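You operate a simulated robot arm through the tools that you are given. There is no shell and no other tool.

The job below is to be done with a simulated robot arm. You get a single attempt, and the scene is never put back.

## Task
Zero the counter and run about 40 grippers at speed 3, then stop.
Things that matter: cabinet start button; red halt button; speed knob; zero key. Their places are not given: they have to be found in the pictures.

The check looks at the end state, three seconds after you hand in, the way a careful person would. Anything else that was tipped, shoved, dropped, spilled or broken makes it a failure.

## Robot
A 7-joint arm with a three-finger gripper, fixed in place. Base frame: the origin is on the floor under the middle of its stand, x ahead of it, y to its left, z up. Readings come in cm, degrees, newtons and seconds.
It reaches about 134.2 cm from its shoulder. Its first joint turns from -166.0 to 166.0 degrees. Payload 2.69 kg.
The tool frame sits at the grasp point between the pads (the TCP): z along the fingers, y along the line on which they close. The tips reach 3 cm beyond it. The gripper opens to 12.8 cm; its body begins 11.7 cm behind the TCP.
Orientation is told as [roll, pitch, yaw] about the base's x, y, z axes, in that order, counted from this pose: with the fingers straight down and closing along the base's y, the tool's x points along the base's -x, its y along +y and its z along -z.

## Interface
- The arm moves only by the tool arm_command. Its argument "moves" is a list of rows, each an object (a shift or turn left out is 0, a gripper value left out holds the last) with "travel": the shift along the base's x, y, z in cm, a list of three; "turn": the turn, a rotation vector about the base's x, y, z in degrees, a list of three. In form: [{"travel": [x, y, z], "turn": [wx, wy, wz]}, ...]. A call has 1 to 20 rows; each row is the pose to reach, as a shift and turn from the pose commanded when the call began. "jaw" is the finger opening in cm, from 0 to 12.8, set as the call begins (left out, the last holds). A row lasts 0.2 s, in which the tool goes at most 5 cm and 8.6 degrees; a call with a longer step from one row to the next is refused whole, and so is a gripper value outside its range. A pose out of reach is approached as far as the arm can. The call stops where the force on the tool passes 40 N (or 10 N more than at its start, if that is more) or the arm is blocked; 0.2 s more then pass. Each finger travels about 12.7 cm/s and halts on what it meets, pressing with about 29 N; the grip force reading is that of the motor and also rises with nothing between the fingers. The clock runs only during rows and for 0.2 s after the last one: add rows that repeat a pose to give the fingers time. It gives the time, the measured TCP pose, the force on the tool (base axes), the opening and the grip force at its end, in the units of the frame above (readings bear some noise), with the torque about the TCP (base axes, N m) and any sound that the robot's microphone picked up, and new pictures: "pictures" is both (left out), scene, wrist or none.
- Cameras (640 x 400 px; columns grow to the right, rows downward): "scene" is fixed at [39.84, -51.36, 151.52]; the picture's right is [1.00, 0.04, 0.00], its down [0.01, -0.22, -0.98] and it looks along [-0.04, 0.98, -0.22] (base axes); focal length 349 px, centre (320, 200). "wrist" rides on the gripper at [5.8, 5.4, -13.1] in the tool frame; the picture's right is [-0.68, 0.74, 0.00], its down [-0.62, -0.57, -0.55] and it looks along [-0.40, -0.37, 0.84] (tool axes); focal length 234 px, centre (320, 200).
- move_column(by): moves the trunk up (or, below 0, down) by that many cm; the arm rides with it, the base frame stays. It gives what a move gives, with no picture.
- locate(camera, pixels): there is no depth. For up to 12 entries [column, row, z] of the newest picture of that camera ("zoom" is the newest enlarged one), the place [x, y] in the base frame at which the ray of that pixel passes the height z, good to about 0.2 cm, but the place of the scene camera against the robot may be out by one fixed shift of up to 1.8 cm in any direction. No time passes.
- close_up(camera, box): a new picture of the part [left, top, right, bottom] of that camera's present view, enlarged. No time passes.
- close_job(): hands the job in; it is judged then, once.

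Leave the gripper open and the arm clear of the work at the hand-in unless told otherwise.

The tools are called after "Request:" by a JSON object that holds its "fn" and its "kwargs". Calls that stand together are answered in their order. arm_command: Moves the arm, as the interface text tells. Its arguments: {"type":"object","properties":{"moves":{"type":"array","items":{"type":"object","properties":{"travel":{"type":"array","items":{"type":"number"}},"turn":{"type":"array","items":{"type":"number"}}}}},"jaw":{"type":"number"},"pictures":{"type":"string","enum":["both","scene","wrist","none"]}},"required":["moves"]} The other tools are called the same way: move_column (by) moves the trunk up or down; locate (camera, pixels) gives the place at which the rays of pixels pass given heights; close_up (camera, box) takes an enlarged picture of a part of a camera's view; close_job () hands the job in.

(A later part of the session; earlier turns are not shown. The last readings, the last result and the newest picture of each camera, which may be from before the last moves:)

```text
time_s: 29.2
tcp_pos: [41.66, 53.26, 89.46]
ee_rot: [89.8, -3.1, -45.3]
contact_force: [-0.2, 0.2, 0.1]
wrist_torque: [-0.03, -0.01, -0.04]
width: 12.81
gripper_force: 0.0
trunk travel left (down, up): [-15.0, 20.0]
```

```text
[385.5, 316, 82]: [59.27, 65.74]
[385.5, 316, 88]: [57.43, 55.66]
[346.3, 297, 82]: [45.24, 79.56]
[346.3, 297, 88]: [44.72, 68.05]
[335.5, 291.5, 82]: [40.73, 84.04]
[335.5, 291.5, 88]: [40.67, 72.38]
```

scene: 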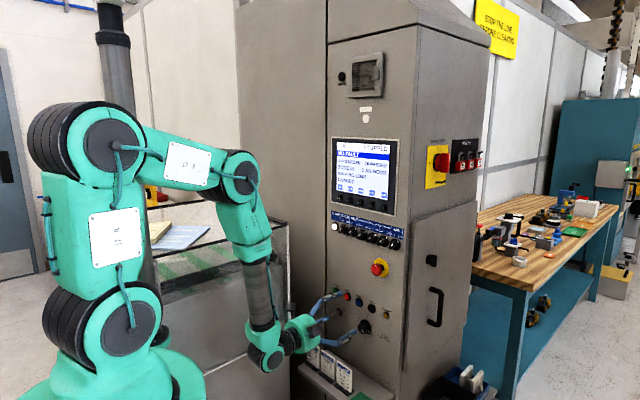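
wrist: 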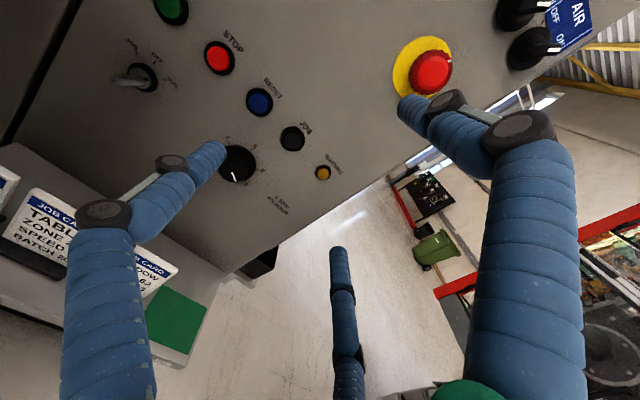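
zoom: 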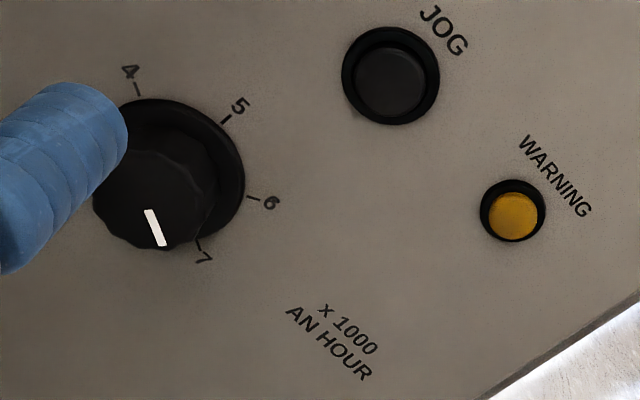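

Using wrist rays only, WARNING is at (58.1, 61.3, 85.1) and STOP at l≈-20.4, z≈85.2, and the button spacing is about 6 cm. The knob axis is at about l=-11.15, z=76.7. I'll roll clockwise about 127° with the jaw at 8 cm while moving to a pre-grasp in front of the knob, 11 cm off the panel.

Request:
{"fn": "arm_command", "kwargs": {"jaw": 8, "moves": [{"travel": [0.17, 0.42, -0.8], "turn": [5.61, 5.61, 0]}, {"travel": [0.35, 0.85, -1.6], "turn": [11.22, 11.22, 0]}, {"travel": [0.52, 1.27, -2.4], "turn": [16.83, 16.83, 0]}, {"travel": [0.7, 1.7, -3.2], "turn": [22.44, 22.44, 0]}, {"travel": [0.87, 2.12, -4.0], "turn": [28.05, 28.05, 0]}, {"travel": [1.05, 2.55, -4.8], "turn": [33.66, 33.66, 0]}, {"travel": [1.22, 2.97, -5.6], "turn": [39.27, 39.27, 0]}, {"travel": [1.4, 3.4, -6.4], "turn": [44.88, 44.88, 0]}, {"travel": [1.57, 3.82, -7.2], "turn": [50.49, 50.49, 0]}, {"travel": [1.75, 4.25, -8.0], "turn": [56.1, 56.1, 0]}, {"travel": [1.92, 4.67, -8.8], "turn": [61.71, 61.71, 0]}, {"travel": [2.1, 5.1, -9.6], "turn": [67.32, 67.32, 0]}, {"travel": [2.27, 5.52, -10.4], "turn": [72.93, 72.93, 0]}, {"travel": [2.45, 5.95, -11.2], "turn": [78.54, 78.54, 0]}, {"travel": [2.62, 6.37, -12.0], "turn": [84.15, 84.15, 0]}, {"travel": [2.8, 6.8, -12.8], "turn": [89.8, 89.8, 0]}], "pictures": "both"}}

```text
time_s: 32.6
tcp_pos: [44.48, 60.16, 76.67]
ee_rot: [-90.0, 56.1, 135.2]
contact_force: [0.0, -0.3, -0.1]
wrist_torque: [-0.01, 0.0, -0.01]
width: 8.0
gripper_force: 0.1
trunk travel left (down, up): [-15.0, 20.0]
```

scene: 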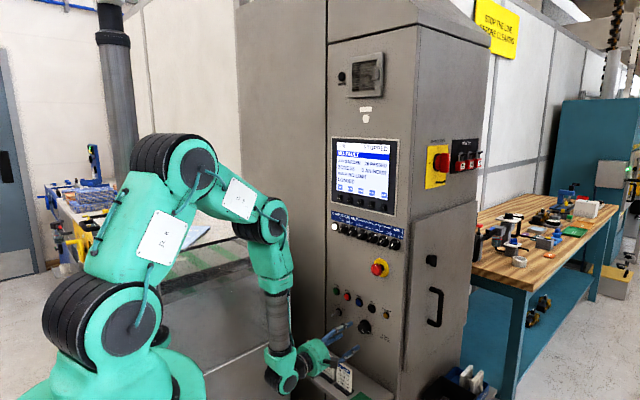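
wrist: 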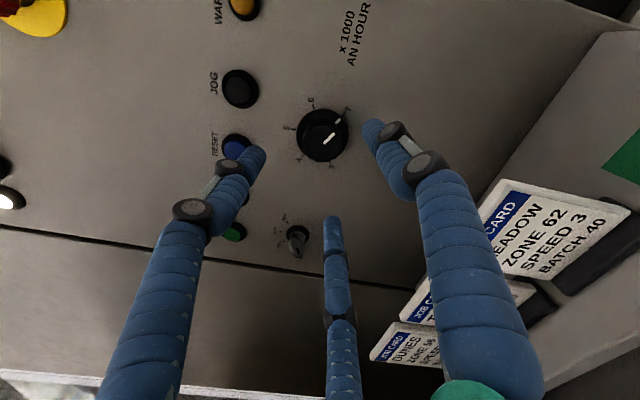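

The gripper is in front of the knob at (44.48, 60.16, 76.67), and the knob shows between the fingers at wrist px (322,135). I'll zoom in on it to check centring and pointer.

Request:
{"fn": "close_up", "kwargs": {"camera": "wrist", "box": [260, 80, 390, 190]}}

Request:
{"fn": "close_up", "kwargs": {"camera": "scene", "box": [290, 300, 400, 400]}}

```text
3.64 times, centred on (325, 135) of wrist
```

zoom: 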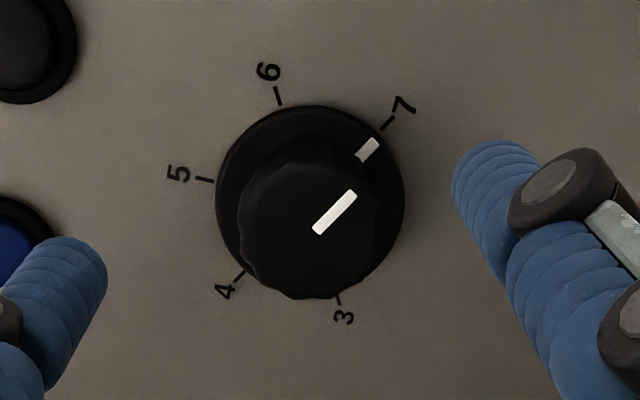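

```text
4.00 times, centred on (345, 350) of scene
```

zoom: 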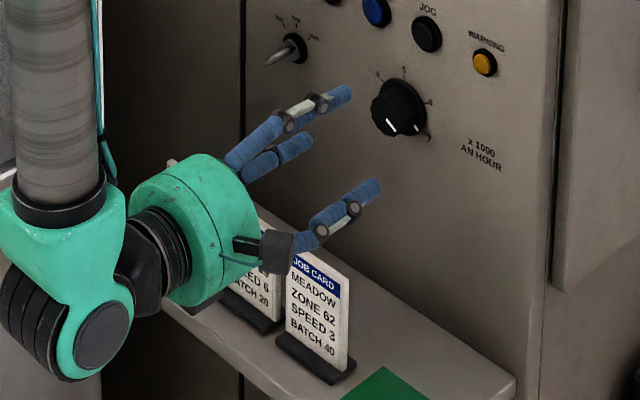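

The pointer sits at 7, and 3 is 240° counter-clockwise from it. I'll check the knob axis against this new view.

Request:
{"fn": "locate", "kwargs": {"camera": "wrist", "pixels": [[322.5, 134.5, 76], [322.5, 134.5, 77], [322.5, 134.5, 78], [240.5, 88, 84.5], [240.5, 88, 85.5]]}}

Request:
{"fn": "locate", "kwargs": {"camera": "scene", "pixels": [[365.95, 326.75, 76], [365.95, 326.75, 77]]}}

```text
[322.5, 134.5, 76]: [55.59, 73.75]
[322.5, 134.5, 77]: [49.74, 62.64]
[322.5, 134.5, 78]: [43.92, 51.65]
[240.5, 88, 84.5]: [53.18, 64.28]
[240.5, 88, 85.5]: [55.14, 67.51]
```

```text
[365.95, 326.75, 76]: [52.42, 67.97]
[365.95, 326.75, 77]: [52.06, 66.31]
```

The two views agree on the knob axis within about 3 mm: l≈-11.0, z≈76.6. The knob stands out about 2.3 cm and its body is about 3.8 cm across. I'll advance 7 cm straight at it with the fingers open to 8 cm.

Request:
{"fn": "arm_command", "kwargs": {"moves": [{"travel": [1.25, 1.25, 0]}, {"travel": [2.5, 2.5, 0]}, {"travel": [3.75, 3.75, 0]}, {"travel": [4.5, 4.4, 0]}, {"travel": [5.0, 4.9, 0]}], "pictures": "both"}}

```text
time_s: 33.8
tcp_pos: [48.15, 63.82, 76.52]
ee_rot: [-90.1, 56.1, 134.6]
contact_force: [0.5, -0.5, 0.2]
wrist_torque: [-0.05, 0.02, 0.01]
width: 8.0
gripper_force: 0.1
out of reach, approached as far as the arm can: row 4, 5
trunk travel left (down, up): [-15.0, 20.0]
```

scene: 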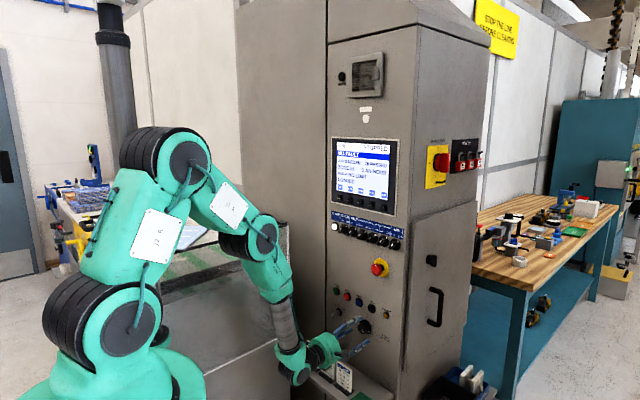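
wrist: 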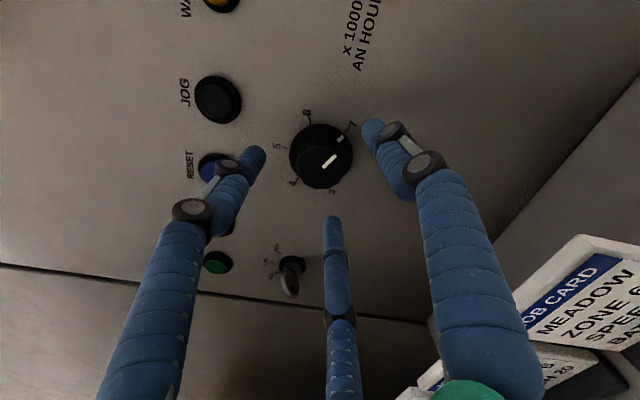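

The arm stopped at d=79.2, which looks like a forearm-roll limit for a heading exactly square to the panel. Yawing the tool about 4° to the right should relieve it. I'll do that and advance the last 2 cm.

Request:
{"fn": "arm_command", "kwargs": {"moves": [{"travel": [0, 0, 0], "turn": [0, 0, -2]}, {"travel": [0, 0, 0], "turn": [0, 0, -4]}, {"travel": [0.5, 0.55, 0], "turn": [0, 0, -4]}, {"travel": [1.0, 1.05, 0], "turn": [0, 0, -4]}, {"travel": [1.37, 1.45, 0], "turn": [0, 0, -4]}], "pictures": "wrist"}}

```text
time_s: 35.0
tcp_pos: [49.6, 65.36, 76.92]
ee_rot: [-90.0, 56.1, 131.3]
contact_force: [-0.3, 0.1, 0.5]
wrist_torque: [-0.04, -0.03, 0.02]
width: 8.02
gripper_force: 0.1
trunk travel left (down, up): [-15.0, 20.0]
```

wrist: 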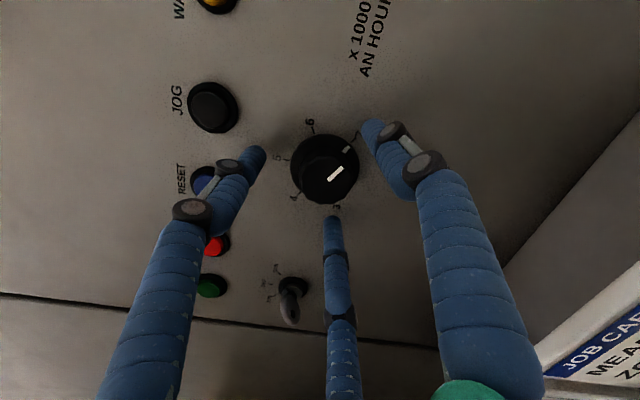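

Now at d≈81.3 with the fingertips around the knob. I'll zoom in to check centring before closing.

Request:
{"fn": "close_up", "kwargs": {"camera": "wrist", "box": [250, 100, 400, 230]}}

Request:
{"fn": "close_up", "kwargs": {"camera": "scene", "box": [280, 290, 410, 400]}}

```text
3.08 times, centred on (325, 165) of wrist
```

zoom: 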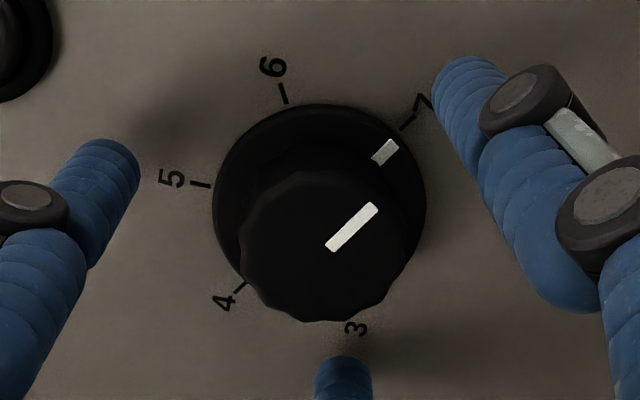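

```text
3.64 times, centred on (345, 345) of scene
```

zoom: 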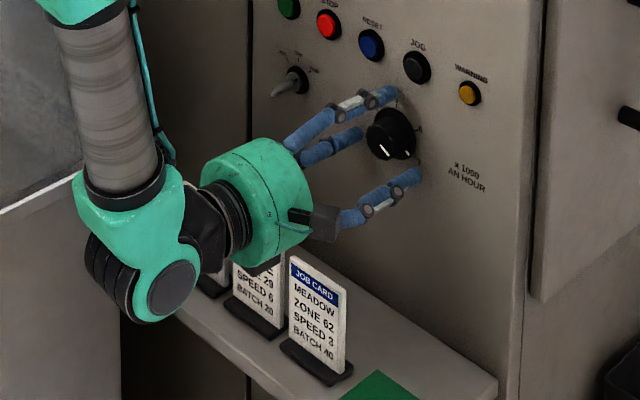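

The tool axis is about 0.45 cm above and 0.2 cm left of the knob axis. I'll nudge it by that much, then close the fingers on the knob.

Request:
{"fn": "arm_command", "kwargs": {"moves": [{"travel": [0.08, -0.08, -0.22]}, {"travel": [0.16, -0.16, -0.45]}, {"travel": [0.16, -0.16, -0.45]}], "pictures": "wrist"}}

Request:
{"fn": "close_up", "kwargs": {"camera": "wrist", "box": [250, 100, 400, 230]}}

```text
time_s: 35.8
tcp_pos: [49.59, 65.22, 76.47]
ee_rot: [-90.0, 56.1, 131.3]
contact_force: [0.5, -0.3, -0.5]
wrist_torque: [0.01, 0.0, -0.03]
width: 8.02
gripper_force: 0.1
trunk travel left (down, up): [-15.0, 20.0]
```

wrist: 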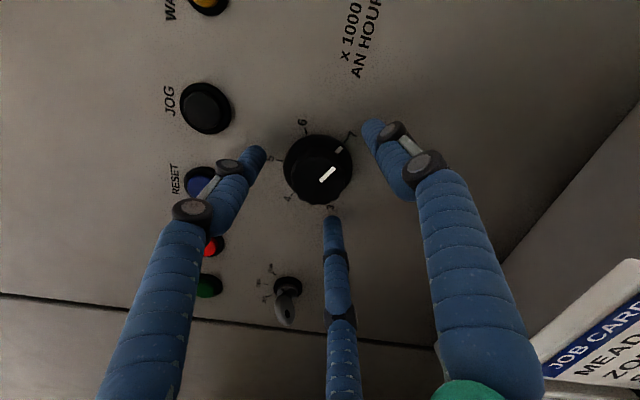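

```text
3.08 times, centred on (325, 165) of wrist
```

zoom: 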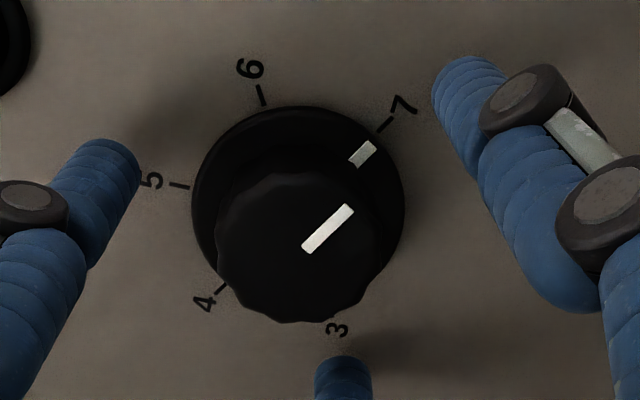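

The knob centre is now at wrist px (319,167), right on the tool axis. I'll close the fingers on it.

Request:
{"fn": "arm_command", "kwargs": {"jaw": 2.5, "moves": [{"travel": [0, 0, 0]}, {"travel": [0, 0, 0]}, {"travel": [0, 0, 0]}, {"travel": [0, 0, 0]}], "pictures": "wrist"}}

Request:
{"fn": "close_up", "kwargs": {"camera": "wrist", "box": [250, 100, 400, 230]}}

```text
time_s: 36.8
tcp_pos: [49.57, 65.43, 76.53]
ee_rot: [-90.2, 56.0, 131.1]
contact_force: [-4.1, 3.6, 8.8]
wrist_torque: [0.4, -0.45, 0.75]
width: 3.75
gripper_force: 45.2
trunk travel left (down, up): [-15.0, 20.0]
```

wrist: 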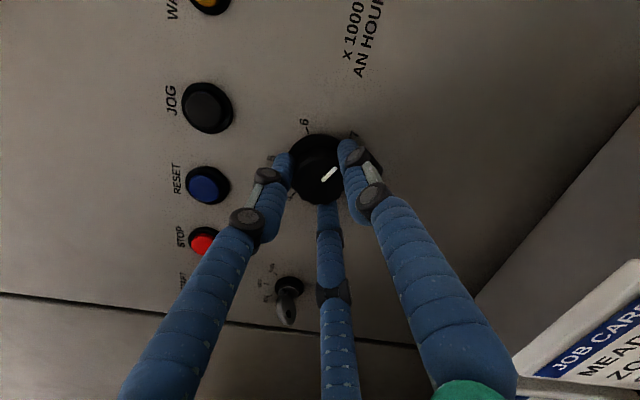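

```text
3.08 times, centred on (325, 165) of wrist
```

zoom: 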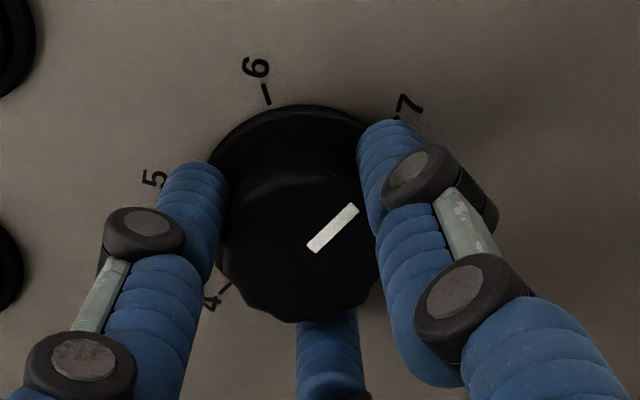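

I have a firm grip at 3.75 cm. I'll turn counter-clockwise about the tool axis, first a small 24° test.

Request:
{"fn": "arm_command", "kwargs": {"moves": [{"turn": [-6.0, -5.3, 0]}, {"turn": [-12.0, -10.5, 0]}, {"turn": [-18.0, -15.8, 0]}], "pictures": "wrist"}}

Request:
{"fn": "close_up", "kwargs": {"camera": "wrist", "box": [250, 100, 400, 230]}}

```text
time_s: 37.6
tcp_pos: [49.58, 65.27, 76.31]
ee_rot: [-90.7, 80.1, 130.7]
contact_force: [-6.4, 2.7, 14.4]
wrist_torque: [0.79, -0.85, 0.38]
width: 3.76
gripper_force: 45.0
trunk travel left (down, up): [-15.0, 20.0]
```

wrist: 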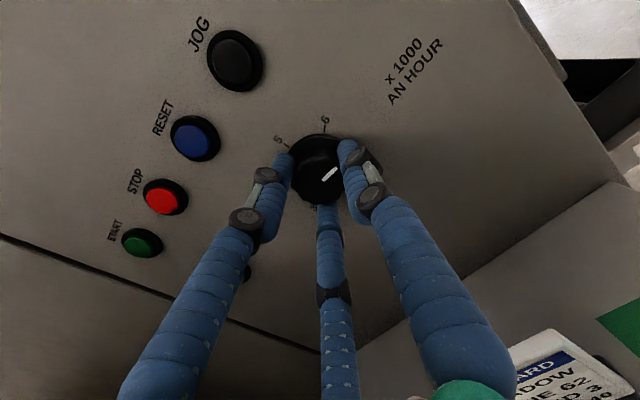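

```text
3.08 times, centred on (325, 165) of wrist
```

zoom: 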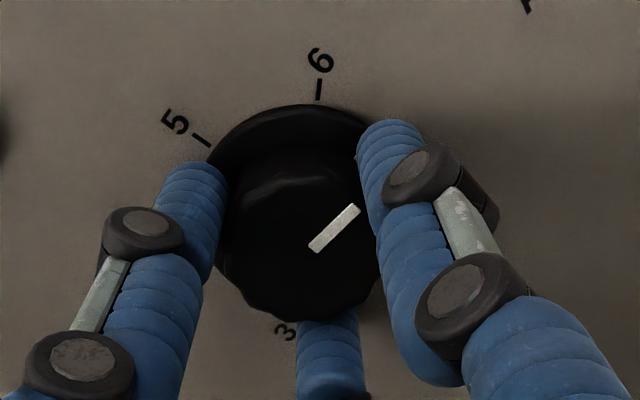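

The knob turned along with the fingers, because the pointer stays fixed in the view while the dial moved 24°. The knob pushes the tool up with about 14 N, so I'll ease up 0.2 cm and turn another 96°.

Request:
{"fn": "arm_command", "kwargs": {"moves": [{"travel": [0.05, 0, 0.1], "turn": [-6.0, -5.3, 0]}, {"travel": [0.1, 0, 0.2], "turn": [-12.0, -10.5, 0]}, {"travel": [0.1, 0, 0.2], "turn": [-18.0, -15.8, 0]}, {"travel": [0.1, 0, 0.2], "turn": [-24.1, -21.1, 0]}, {"travel": [0.1, 0, 0.2], "turn": [-30.1, -26.4, 0]}, {"travel": [0.1, 0, 0.2], "turn": [-36.1, -31.6, 0]}, {"travel": [0.1, 0, 0.2], "turn": [-42.1, -36.9, 0]}, {"travel": [0.1, 0, 0.2], "turn": [-48.1, -42.2, 0]}, {"travel": [0.1, 0, 0.2], "turn": [-54.1, -47.4, 0]}, {"travel": [0.1, 0, 0.2], "turn": [-60.2, -52.7, 0]}, {"travel": [0.1, 0, 0.2], "turn": [-66.2, -58.0, 0]}, {"travel": [0.1, 0, 0.2], "turn": [-72.2, -63.3, 0]}], "pictures": "both"}}

Request:
{"fn": "close_up", "kwargs": {"camera": "wrist", "box": [250, 100, 400, 230]}}

```text
time_s: 40.2
tcp_pos: [49.75, 65.46, 76.5]
ee_rot: [89.8, 3.8, -48.7]
contact_force: [-21.5, 27.2, -10.0]
wrist_torque: [0.05, -0.06, 1.45]
width: 3.74
gripper_force: 44.8
trunk travel left (down, up): [-15.0, 20.0]
```

scene: 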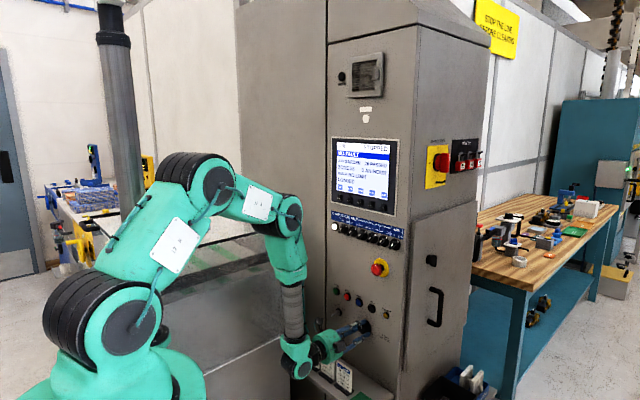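
wrist: 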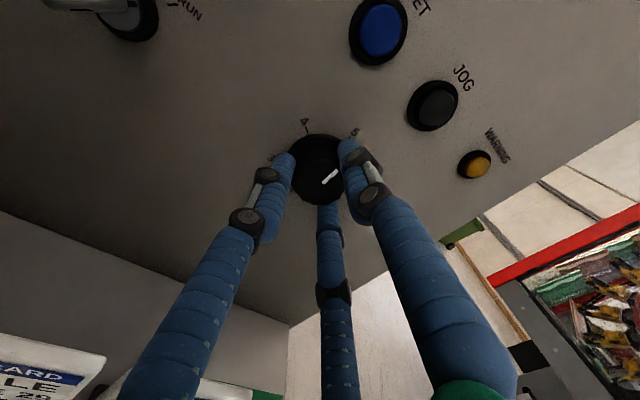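

```text
3.08 times, centred on (325, 165) of wrist
```

zoom: 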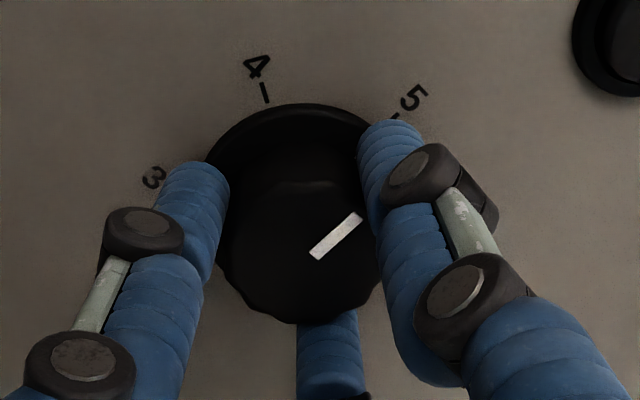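

The pointer is now at 5, halfway through 120°. Side force has built up to about 35 N because the axis drifted slightly to the right. I'll open the fingers and look for the true centre.

Request:
{"fn": "arm_command", "kwargs": {"jaw": 8, "moves": [{"travel": [0, 0, 0]}, {"travel": [0, 0, 0]}, {"travel": [0, 0, 0]}, {"travel": [0, 0, 0]}], "pictures": "wrist"}}

Request:
{"fn": "close_up", "kwargs": {"camera": "wrist", "box": [250, 100, 400, 230]}}

```text
time_s: 41.2
tcp_pos: [49.68, 65.23, 76.44]
ee_rot: [89.9, 3.9, -48.8]
contact_force: [-0.8, 0.0, -0.1]
wrist_torque: [0.0, -0.02, -0.02]
width: 7.99
gripper_force: 0.1
trunk travel left (down, up): [-15.0, 20.0]
```

wrist: 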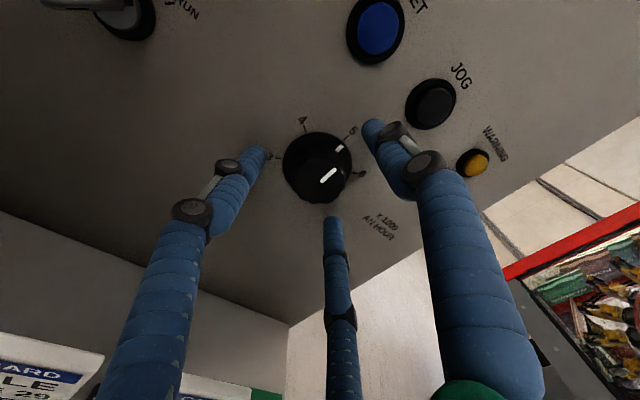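

```text
3.08 times, centred on (325, 165) of wrist
```

zoom: 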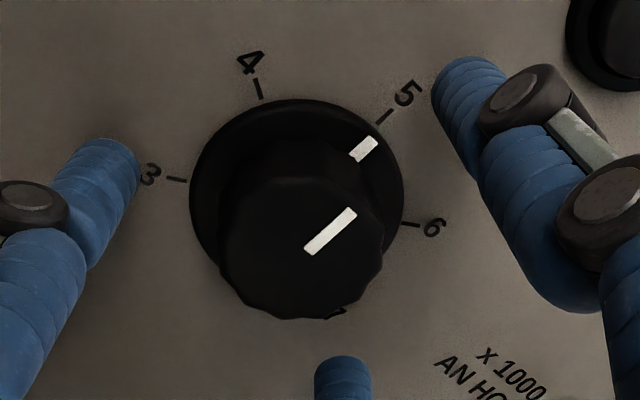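

The pointer is right at 5. I'll roll back clockwise 120° with the fingers open around the knob, then re-centre and grip again.

Request:
{"fn": "arm_command", "kwargs": {"moves": [{"turn": [6.02, 5.27, 0]}, {"turn": [12.04, 10.54, 0]}, {"turn": [18.06, 15.81, 0]}, {"turn": [24.08, 21.08, 0]}, {"turn": [30.1, 26.35, 0]}, {"turn": [36.12, 31.62, 0]}, {"turn": [42.14, 36.89, 0]}, {"turn": [48.16, 42.16, 0]}, {"turn": [54.18, 47.43, 0]}, {"turn": [60.2, 52.7, 0]}, {"turn": [66.22, 57.97, 0]}, {"turn": [72.24, 63.24, 0]}, {"turn": [78.26, 68.51, 0]}, {"turn": [84.28, 73.78, 0]}, {"turn": [90.3, 79.05, 0]}], "pictures": "wrist"}}

Request:
{"fn": "close_up", "kwargs": {"camera": "wrist", "box": [250, 100, 400, 230]}}

```text
time_s: 44.4
tcp_pos: [49.67, 65.25, 76.43]
ee_rot: [-90.1, 55.8, 131.2]
contact_force: [0.3, 0.4, -0.1]
wrist_torque: [0.02, 0.01, 0.02]
width: 8.0
gripper_force: 0.1
trunk travel left (down, up): [-15.0, 20.0]
```

wrist: 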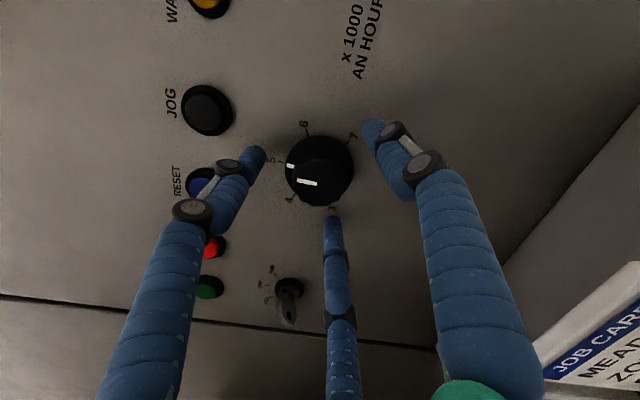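

```text
3.08 times, centred on (325, 165) of wrist
```

zoom: 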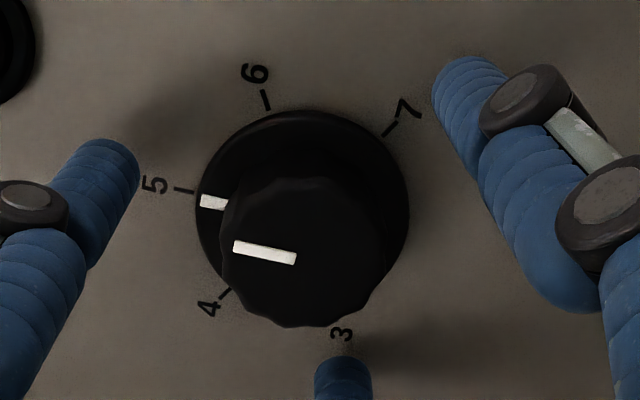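

The pointer is at 5 within about a degree. I'll shift the tool 0.2 cm left, as the grip forces suggest, then close again.

Request:
{"fn": "arm_command", "kwargs": {"moves": [{"travel": [-0.07, 0.07, 0]}, {"travel": [-0.14, 0.14, 0]}, {"travel": [-0.14, 0.14, 0]}], "pictures": "none"}}

Request:
{"fn": "arm_command", "kwargs": {"jaw": 2.5, "moves": [{"travel": [0, 0, 0]}, {"travel": [0, 0, 0]}, {"travel": [0, 0, 0]}, {"travel": [0, 0, 0]}], "pictures": "none"}}

```text
time_s: 45.2
tcp_pos: [49.66, 65.57, 76.53]
ee_rot: [-90.1, 56.0, 131.1]
contact_force: [-0.4, 0.6, -0.6]
wrist_torque: [0.0, -0.03, -0.02]
width: 8.01
gripper_force: 0.0
trunk travel left (down, up): [-15.0, 20.0]
```

```text
time_s: 46.2
tcp_pos: [49.74, 65.28, 76.41]
ee_rot: [-89.9, 56.1, 131.1]
contact_force: [-6.5, -7.5, -1.2]
wrist_torque: [0.2, -0.24, 0.36]
width: 3.72
gripper_force: 45.1
trunk travel left (down, up): [-15.0, 20.0]
```

The grip is nearly free of side force. I'll turn counter-clockwise 64°, then check.

Request:
{"fn": "arm_command", "kwargs": {"moves": [{"turn": [-6.03, -5.26, 0]}, {"turn": [-12.06, -10.52, 0]}, {"turn": [-18.09, -15.78, 0]}, {"turn": [-24.12, -21.04, 0]}, {"turn": [-30.15, -26.3, 0]}, {"turn": [-36.18, -31.56, 0]}, {"turn": [-42.2, -36.8, 0]}, {"turn": [-48.2, -42.1, 0]}], "pictures": "wrist"}}

Request:
{"fn": "close_up", "kwargs": {"camera": "wrist", "box": [250, 100, 400, 230]}}

```text
time_s: 48.0
tcp_pos: [49.67, 65.38, 76.55]
ee_rot: [89.8, 59.8, -48.9]
contact_force: [2.6, -11.1, -9.7]
wrist_torque: [0.3, -0.23, 0.42]
width: 3.75
gripper_force: 45.4
trunk travel left (down, up): [-15.0, 20.0]
```

wrist: 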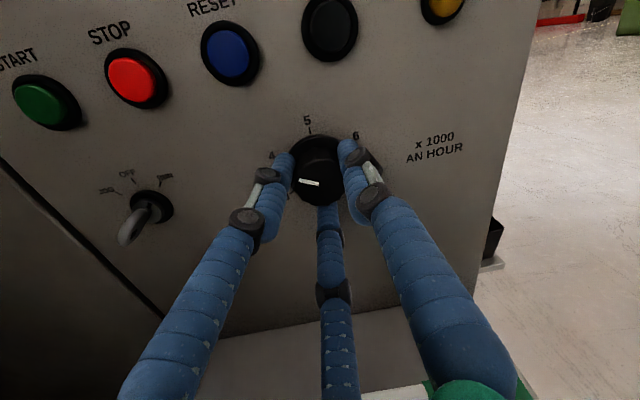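

```text
3.08 times, centred on (325, 165) of wrist
```

zoom: 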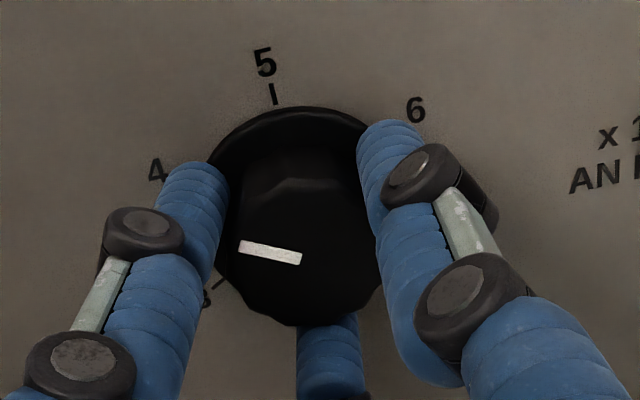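

The pointer is around 4 and the force is only about 15 N. I'll turn the remaining 56° to 3.

Request:
{"fn": "arm_command", "kwargs": {"moves": [{"turn": [-6.03, -5.26, 0]}, {"turn": [-12.06, -10.52, 0]}, {"turn": [-18.09, -15.78, 0]}, {"turn": [-24.12, -21.04, 0]}, {"turn": [-30.15, -26.3, 0]}, {"turn": [-36.18, -31.56, 0]}, {"turn": [-42.2, -36.8, 0]}], "pictures": "wrist"}}

Request:
{"fn": "close_up", "kwargs": {"camera": "wrist", "box": [250, 100, 400, 230]}}

```text
time_s: 49.6
tcp_pos: [49.64, 65.37, 76.6]
ee_rot: [89.8, 3.9, -49.0]
contact_force: [18.4, -13.2, -8.5]
wrist_torque: [0.5, -0.47, 0.02]
width: 3.78
gripper_force: 44.9
trunk travel left (down, up): [-15.0, 20.0]
```

wrist: 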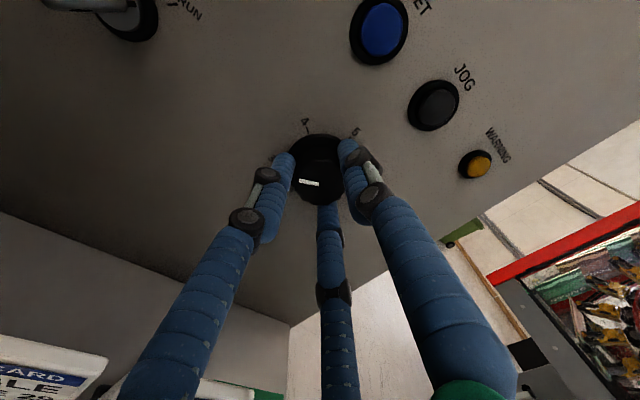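

```text
3.08 times, centred on (325, 165) of wrist
```

zoom: 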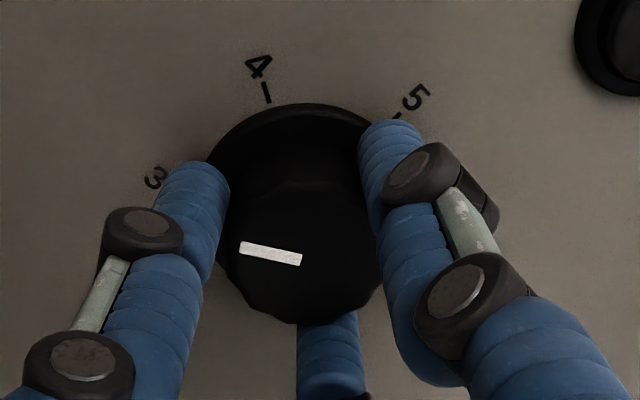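

The pointer line lies toward 3. I'll open the fingers without moving and inspect the knob.

Request:
{"fn": "arm_command", "kwargs": {"jaw": 8, "moves": [{"travel": [0, 0, 0]}, {"travel": [0, 0, 0]}, {"travel": [0, 0, 0]}, {"travel": [0, 0, 0]}], "pictures": "both"}}

Request:
{"fn": "close_up", "kwargs": {"camera": "wrist", "box": [250, 100, 400, 230]}}

Request:
{"fn": "close_up", "kwargs": {"camera": "scene", "box": [325, 280, 400, 340]}}

```text
time_s: 50.6
tcp_pos: [49.44, 65.43, 76.52]
ee_rot: [89.9, 4.0, -48.9]
contact_force: [0.3, -0.3, -0.4]
wrist_torque: [-0.02, -0.03, 0.02]
width: 7.99
gripper_force: 0.0
trunk travel left (down, up): [-15.0, 20.0]
```

scene: 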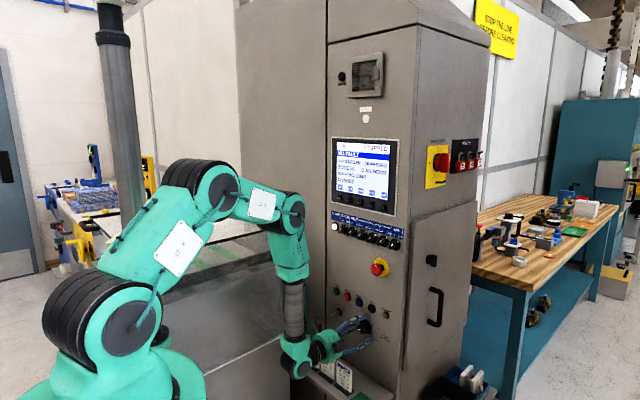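
wrist: 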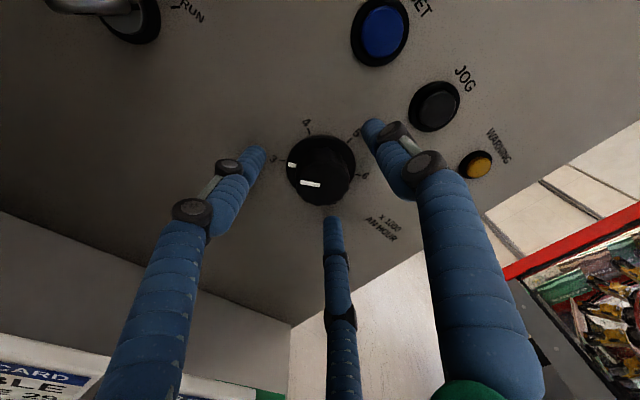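

```text
3.08 times, centred on (325, 165) of wrist
```

zoom: 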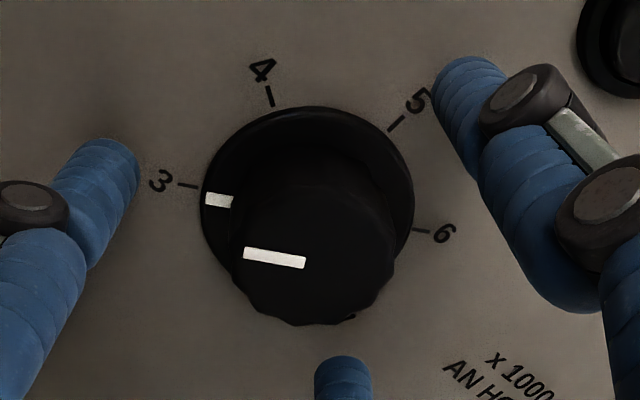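

```text
6.67 times, centred on (362, 310) of scene
```

zoom: 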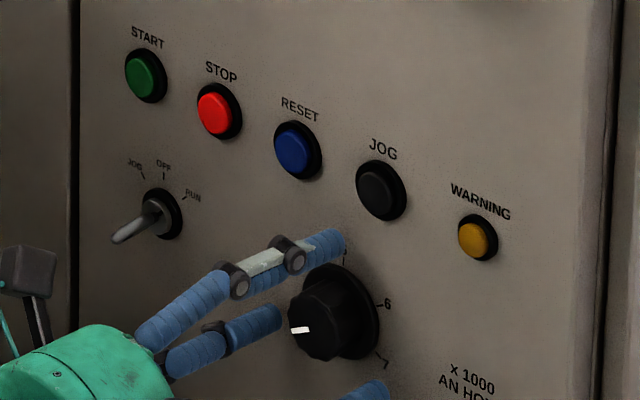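

The pointer mark now lines up with 3 just as it did with 5 and 7 earlier. I'll back straight off the knob, then rise in front of the ZERO key, turning the heading a few more degrees to the right.

Request:
{"fn": "arm_command", "kwargs": {"moves": [{"travel": [-2.6, -2.6, 0]}, {"travel": [-5.2, -5.2, 0]}, {"travel": [-7.8, -7.8, 0]}, {"travel": [-7.47, -8.16, 4.7], "turn": [0, 0, -0.6]}, {"travel": [-7.14, -8.52, 9.4], "turn": [0, 0, -1.2]}, {"travel": [-6.81, -8.88, 14.1], "turn": [0, 0, -1.8]}, {"travel": [-6.48, -9.24, 18.8], "turn": [0, 0, -2.4]}, {"travel": [-6.15, -9.6, 23.5], "turn": [0, 0, -3.0]}, {"travel": [-5.82, -9.96, 28.2], "turn": [0, 0, -3.6]}, {"travel": [-5.49, -10.32, 32.9], "turn": [0, 0, -4.2]}, {"travel": [-5.16, -10.68, 37.6], "turn": [0, 0, -4.8]}, {"travel": [-4.83, -11.04, 42.3], "turn": [0, 0, -5.4]}, {"travel": [-4.5, -11.4, 47.0], "turn": [0, 0, -6.0]}], "pictures": "both"}}

```text
time_s: 53.4
tcp_pos: [45.52, 53.93, 123.79]
ee_rot: [89.8, 3.9, -54.9]
contact_force: [0.1, -0.7, -0.2]
wrist_torque: [0.0, 0.02, -0.04]
width: 8.0
gripper_force: 0.0
trunk travel left (down, up): [-15.0, 20.0]
```

scene: 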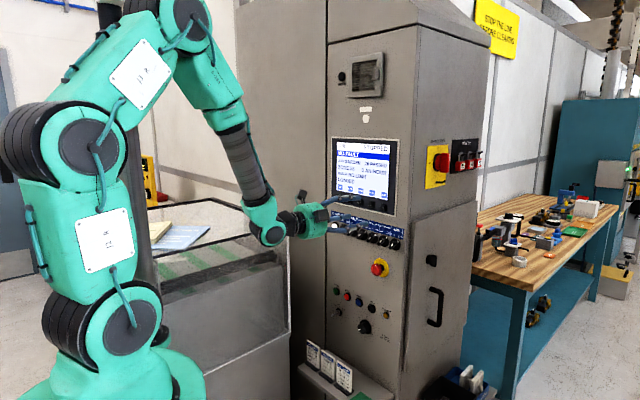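
wrist: 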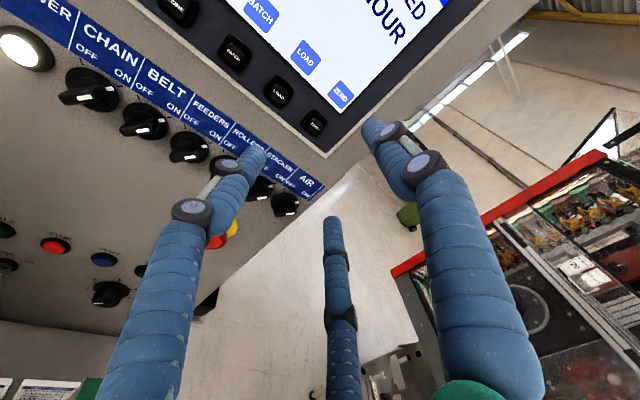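

In front of the keys now; ZERO is at wrist px (313,123). I'll close the fingers and take a precise fix on the key.

Request:
{"fn": "arm_command", "kwargs": {"jaw": 0, "moves": [{"travel": [0, 0, 0]}, {"travel": [0, 0, 0]}, {"travel": [0, 0, 0]}, {"travel": [0, 0, 0]}], "pictures": "wrist"}}

Request:
{"fn": "close_up", "kwargs": {"camera": "wrist", "box": [240, 60, 400, 210]}}

Request:
{"fn": "locate", "kwargs": {"camera": "wrist", "pixels": [[313, 123, 123], [313, 123, 124], [313, 123, 125]]}}

```text
time_s: 54.4
tcp_pos: [45.5, 54.04, 123.86]
ee_rot: [89.8, 4.0, -54.9]
contact_force: [-0.5, 0.3, -0.1]
wrist_torque: [-0.01, 0.02, -0.06]
width: 0.23
gripper_force: 28.5
trunk travel left (down, up): [-15.0, 20.0]
```

wrist: 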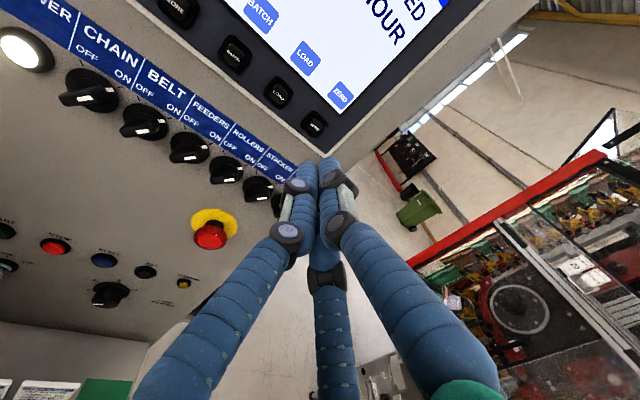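

```text
2.67 times, centred on (320, 135) of wrist
```

zoom: 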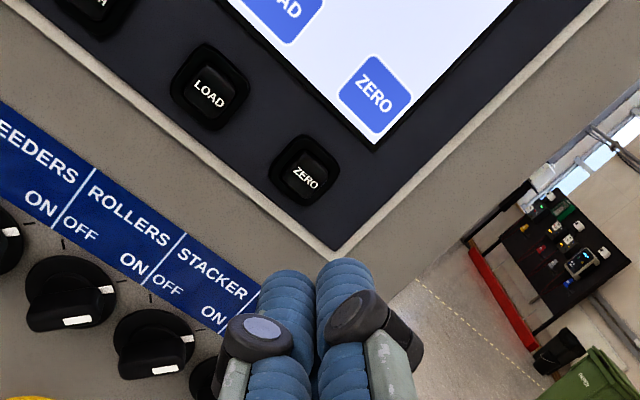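

```text
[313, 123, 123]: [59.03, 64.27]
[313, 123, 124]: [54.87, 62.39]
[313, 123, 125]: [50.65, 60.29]
```

The closed tips end at about (316,163) in the wrist view, and the ZERO cap centre is at (315,126). I'll get its ray.

Request:
{"fn": "locate", "kwargs": {"camera": "wrist", "pixels": [[314.8, 126.4, 122.5], [314.8, 126.4, 123], [314.8, 126.4, 123.5], [314.8, 126.4, 124]]}}

Request:
{"fn": "locate", "kwargs": {"camera": "scene", "pixels": [[382.5, 207.3, 123], [382.5, 207.3, 123.5], [382.5, 207.3, 124]]}}

```text
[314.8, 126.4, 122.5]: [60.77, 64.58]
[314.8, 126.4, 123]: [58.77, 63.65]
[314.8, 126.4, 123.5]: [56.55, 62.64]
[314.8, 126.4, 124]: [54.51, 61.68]
```

```text
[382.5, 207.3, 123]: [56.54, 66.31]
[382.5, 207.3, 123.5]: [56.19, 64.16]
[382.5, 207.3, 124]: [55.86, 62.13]
```

The key estimate is about (56.2, 62.7, 123.7). I'll advance 8 cm along the tool heading with a small left correction, stopping about 2.7 cm short of the key.

Request:
{"fn": "arm_command", "kwargs": {"moves": [{"travel": [1.5, 1.35, -0.05]}, {"travel": [3.0, 2.7, -0.1]}, {"travel": [4.5, 4.05, -0.1]}, {"travel": [5.99, 5.39, -0.1]}], "pictures": "wrist"}}

Request:
{"fn": "close_up", "kwargs": {"camera": "wrist", "box": [240, 60, 400, 210]}}

Request:
{"fn": "close_up", "kwargs": {"camera": "scene", "box": [325, 170, 405, 240]}}

```text
time_s: 55.4
tcp_pos: [51.21, 59.35, 123.52]
ee_rot: [89.9, 4.0, -55.0]
contact_force: [0.1, -0.3, -0.5]
wrist_torque: [0.02, 0.02, -0.01]
width: 0.21
gripper_force: 29.5
trunk travel left (down, up): [-15.0, 20.0]
```

wrist: 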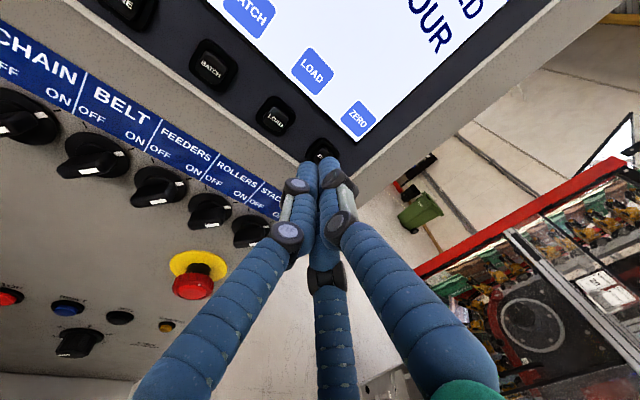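

```text
2.67 times, centred on (320, 135) of wrist
```

zoom: 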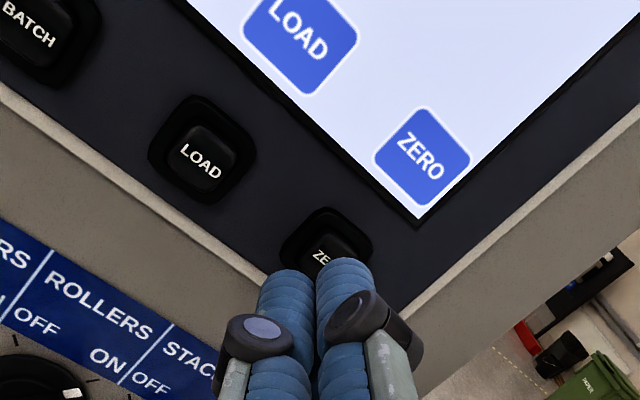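

```text
5.71 times, centred on (365, 205) of scene
```

zoom: 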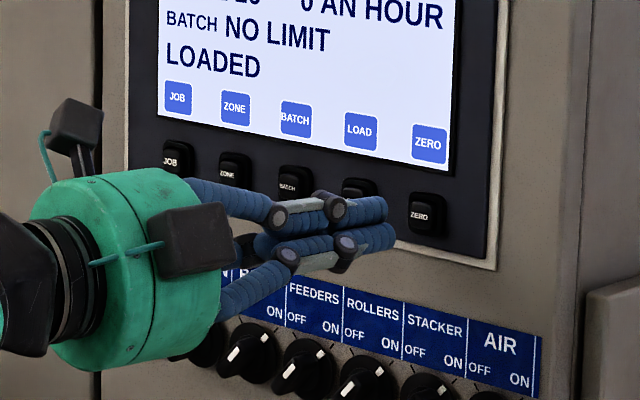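

The tips are about 2.7 cm short. The key is about 0.3 cm right and 0.2 cm above the tool axis. I'll correct this and advance gently to near contact.

Request:
{"fn": "arm_command", "kwargs": {"moves": [{"travel": [0.17, -0.24, 0.18]}, {"travel": [0.99, 0.33, 0.18]}, {"travel": [1.72, 0.85, 0.18]}, {"travel": [1.97, 1.02, 0.18]}], "pictures": "wrist"}}

Request:
{"fn": "close_up", "kwargs": {"camera": "wrist", "box": [240, 60, 400, 210]}}

Request:
{"fn": "close_up", "kwargs": {"camera": "scene", "box": [325, 170, 405, 240]}}

```text
time_s: 56.4
tcp_pos: [53.14, 60.51, 123.64]
ee_rot: [89.9, 4.0, -54.8]
contact_force: [-0.3, 0.8, -1.0]
wrist_torque: [0.02, -0.01, 0.01]
width: 0.23
gripper_force: 28.7
trunk travel left (down, up): [-15.0, 20.0]
```

wrist: 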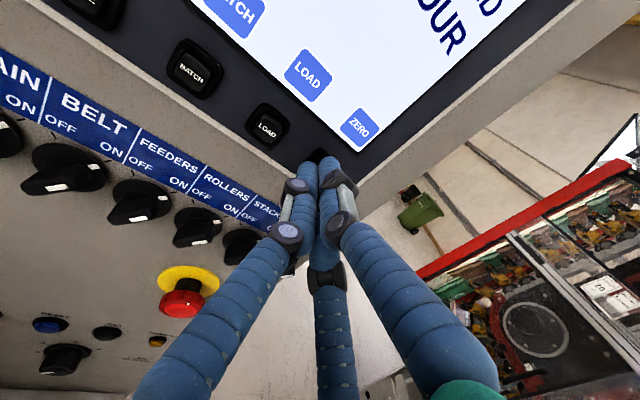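

```text
2.67 times, centred on (320, 135) of wrist
```

zoom: 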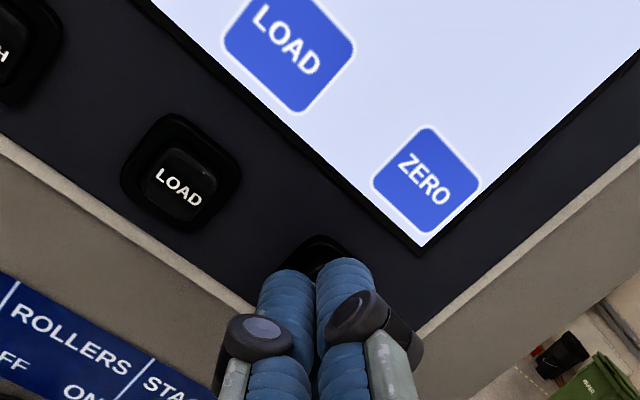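

```text
5.71 times, centred on (365, 205) of scene
```

zoom: 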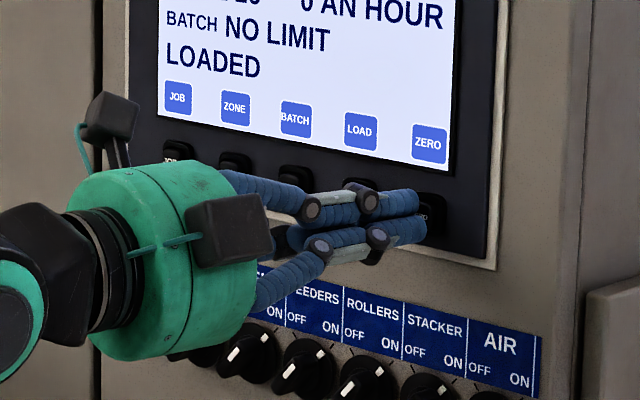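

The tips are aligned over the ZERO cap and not yet touching. I'll press forward in small steps, up to 1.2 cm; the force guard stops the motion at 40 N.

Request:
{"fn": "arm_command", "kwargs": {"moves": [{"travel": [0.25, 0.17, 0]}, {"travel": [0.49, 0.34, 0]}, {"travel": [0.74, 0.52, 0]}, {"travel": [0.98, 0.69, 0]}], "pictures": "both"}}

Request:
{"fn": "close_up", "kwargs": {"camera": "scene", "box": [325, 130, 405, 240]}}

```text
time_s: 57.4
tcp_pos: [53.88, 61.16, 123.72]
ee_rot: [89.8, 3.8, -54.8]
contact_force: [-16.4, -13.4, -1.5]
wrist_torque: [-0.01, 0.07, 0.07]
width: 0.57
gripper_force: 31.5
trunk travel left (down, up): [-15.0, 20.0]
heard: click
```

scene: 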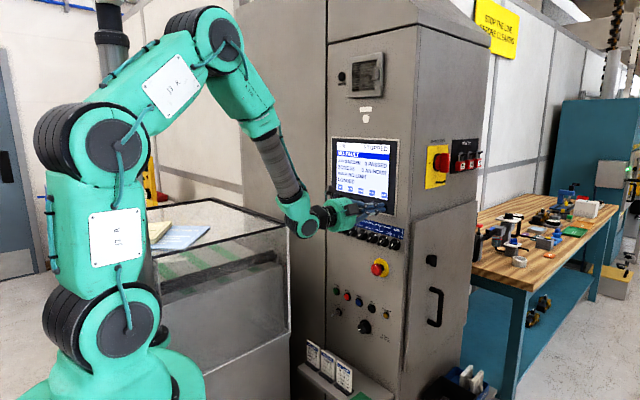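
wrist: 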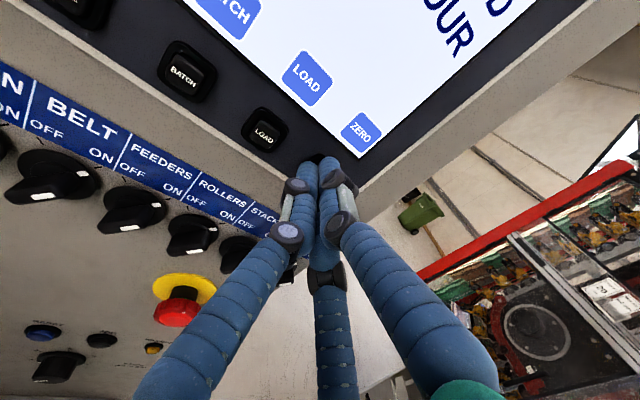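

```text
3.64 times, centred on (365, 185) of scene
```

zoom: 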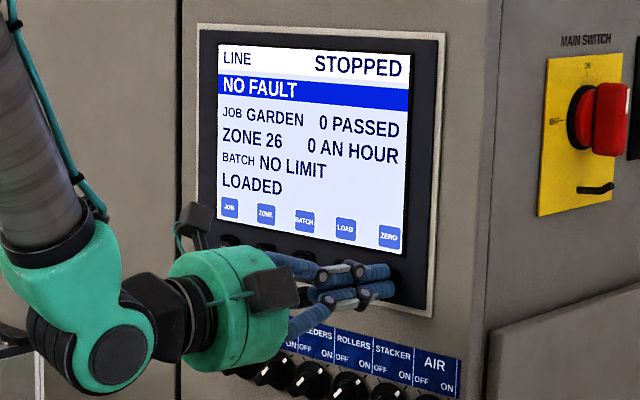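

A click was heard and the screen reads 0 PASSED, STOPPED. Next I'll retreat along the tool axis and move to START (l≈-26.4, z≈85.2), squaring the heading and rolling the camera to the upper right, away from the hood.

Request:
{"fn": "arm_command", "kwargs": {"moves": [{"travel": [-2.45, -1.72, 0]}, {"travel": [-4.9, -3.44, 0]}, {"travel": [-7.36, -5.17, 0]}, {"travel": [-8.79, -3.81, -3.85], "turn": [6.12, 5.16, 0.83]}, {"travel": [-10.22, -2.45, -7.7], "turn": [12.24, 10.32, 1.66]}, {"travel": [-11.64, -1.09, -11.55], "turn": [18.36, 15.48, 2.49]}, {"travel": [-13.07, 0.27, -15.4], "turn": [24.48, 20.64, 3.32]}, {"travel": [-14.5, 1.63, -19.25], "turn": [30.6, 25.8, 4.15]}, {"travel": [-15.93, 2.98, -23.1], "turn": [36.72, 30.96, 4.98]}, {"travel": [-17.36, 4.34, -26.95], "turn": [42.84, 36.12, 5.81]}, {"travel": [-18.78, 5.7, -30.8], "turn": [48.96, 41.28, 6.64]}, {"travel": [-20.21, 7.06, -34.65], "turn": [55.08, 46.44, 7.47]}, {"travel": [-21.64, 8.42, -38.5], "turn": [61.2, 51.6, 8.3]}], "pictures": "both"}}

```text
time_s: 60.2
tcp_pos: [32.4, 69.7, 85.38]
ee_rot: [90.1, 84.1, -44.7]
contact_force: [0.5, -0.2, 0.5]
wrist_torque: [-0.06, 0.06, 0.04]
width: 0.2
gripper_force: 31.3
trunk travel left (down, up): [-15.0, 20.0]
```

scene: 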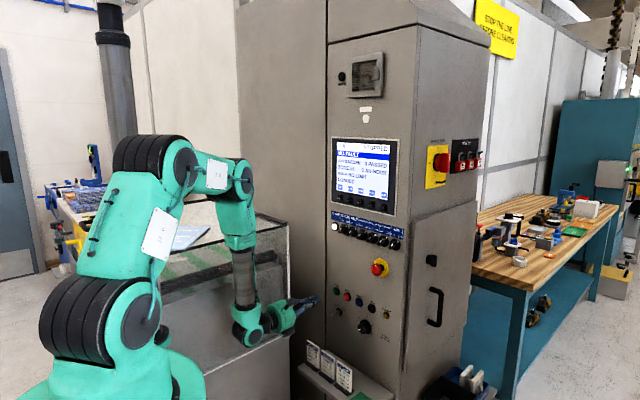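
wrist: 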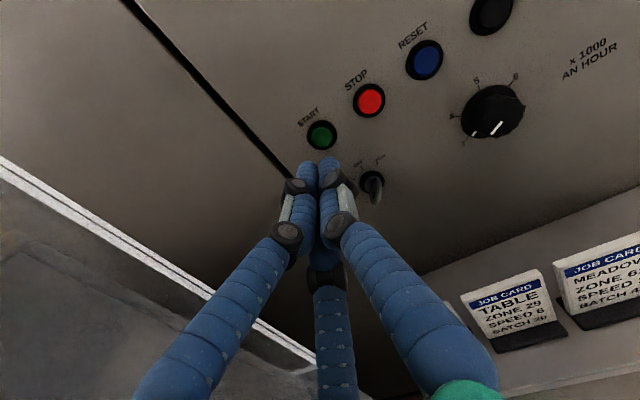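

In front of START now, with the fingertips pointing at it and the green cap at wrist px (322,134). I'll zoom in to check alignment.

Request:
{"fn": "close_up", "kwargs": {"camera": "wrist", "box": [270, 70, 410, 200]}}

Request:
{"fn": "close_up", "kwargs": {"camera": "wrist", "box": [440, 60, 560, 160]}}

Request:
{"fn": "locate", "kwargs": {"camera": "wrist", "pixels": [[321.5, 134, 85], [321.5, 134, 86], [369, 101, 85], [369, 101, 86]]}}

```text
3.08 times, centred on (340, 135) of wrist
```

zoom: 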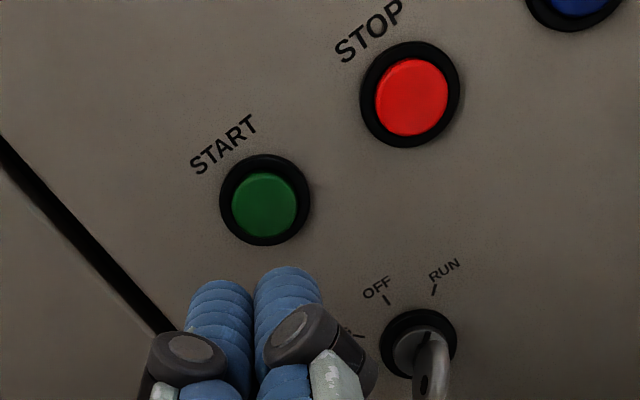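

```text
4.00 times, centred on (500, 110) of wrist
```

zoom: 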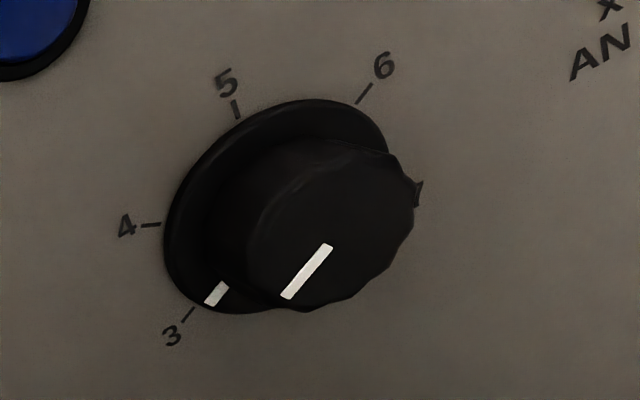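

```text
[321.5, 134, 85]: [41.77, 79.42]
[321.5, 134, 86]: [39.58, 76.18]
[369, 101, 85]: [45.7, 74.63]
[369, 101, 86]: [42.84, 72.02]
```

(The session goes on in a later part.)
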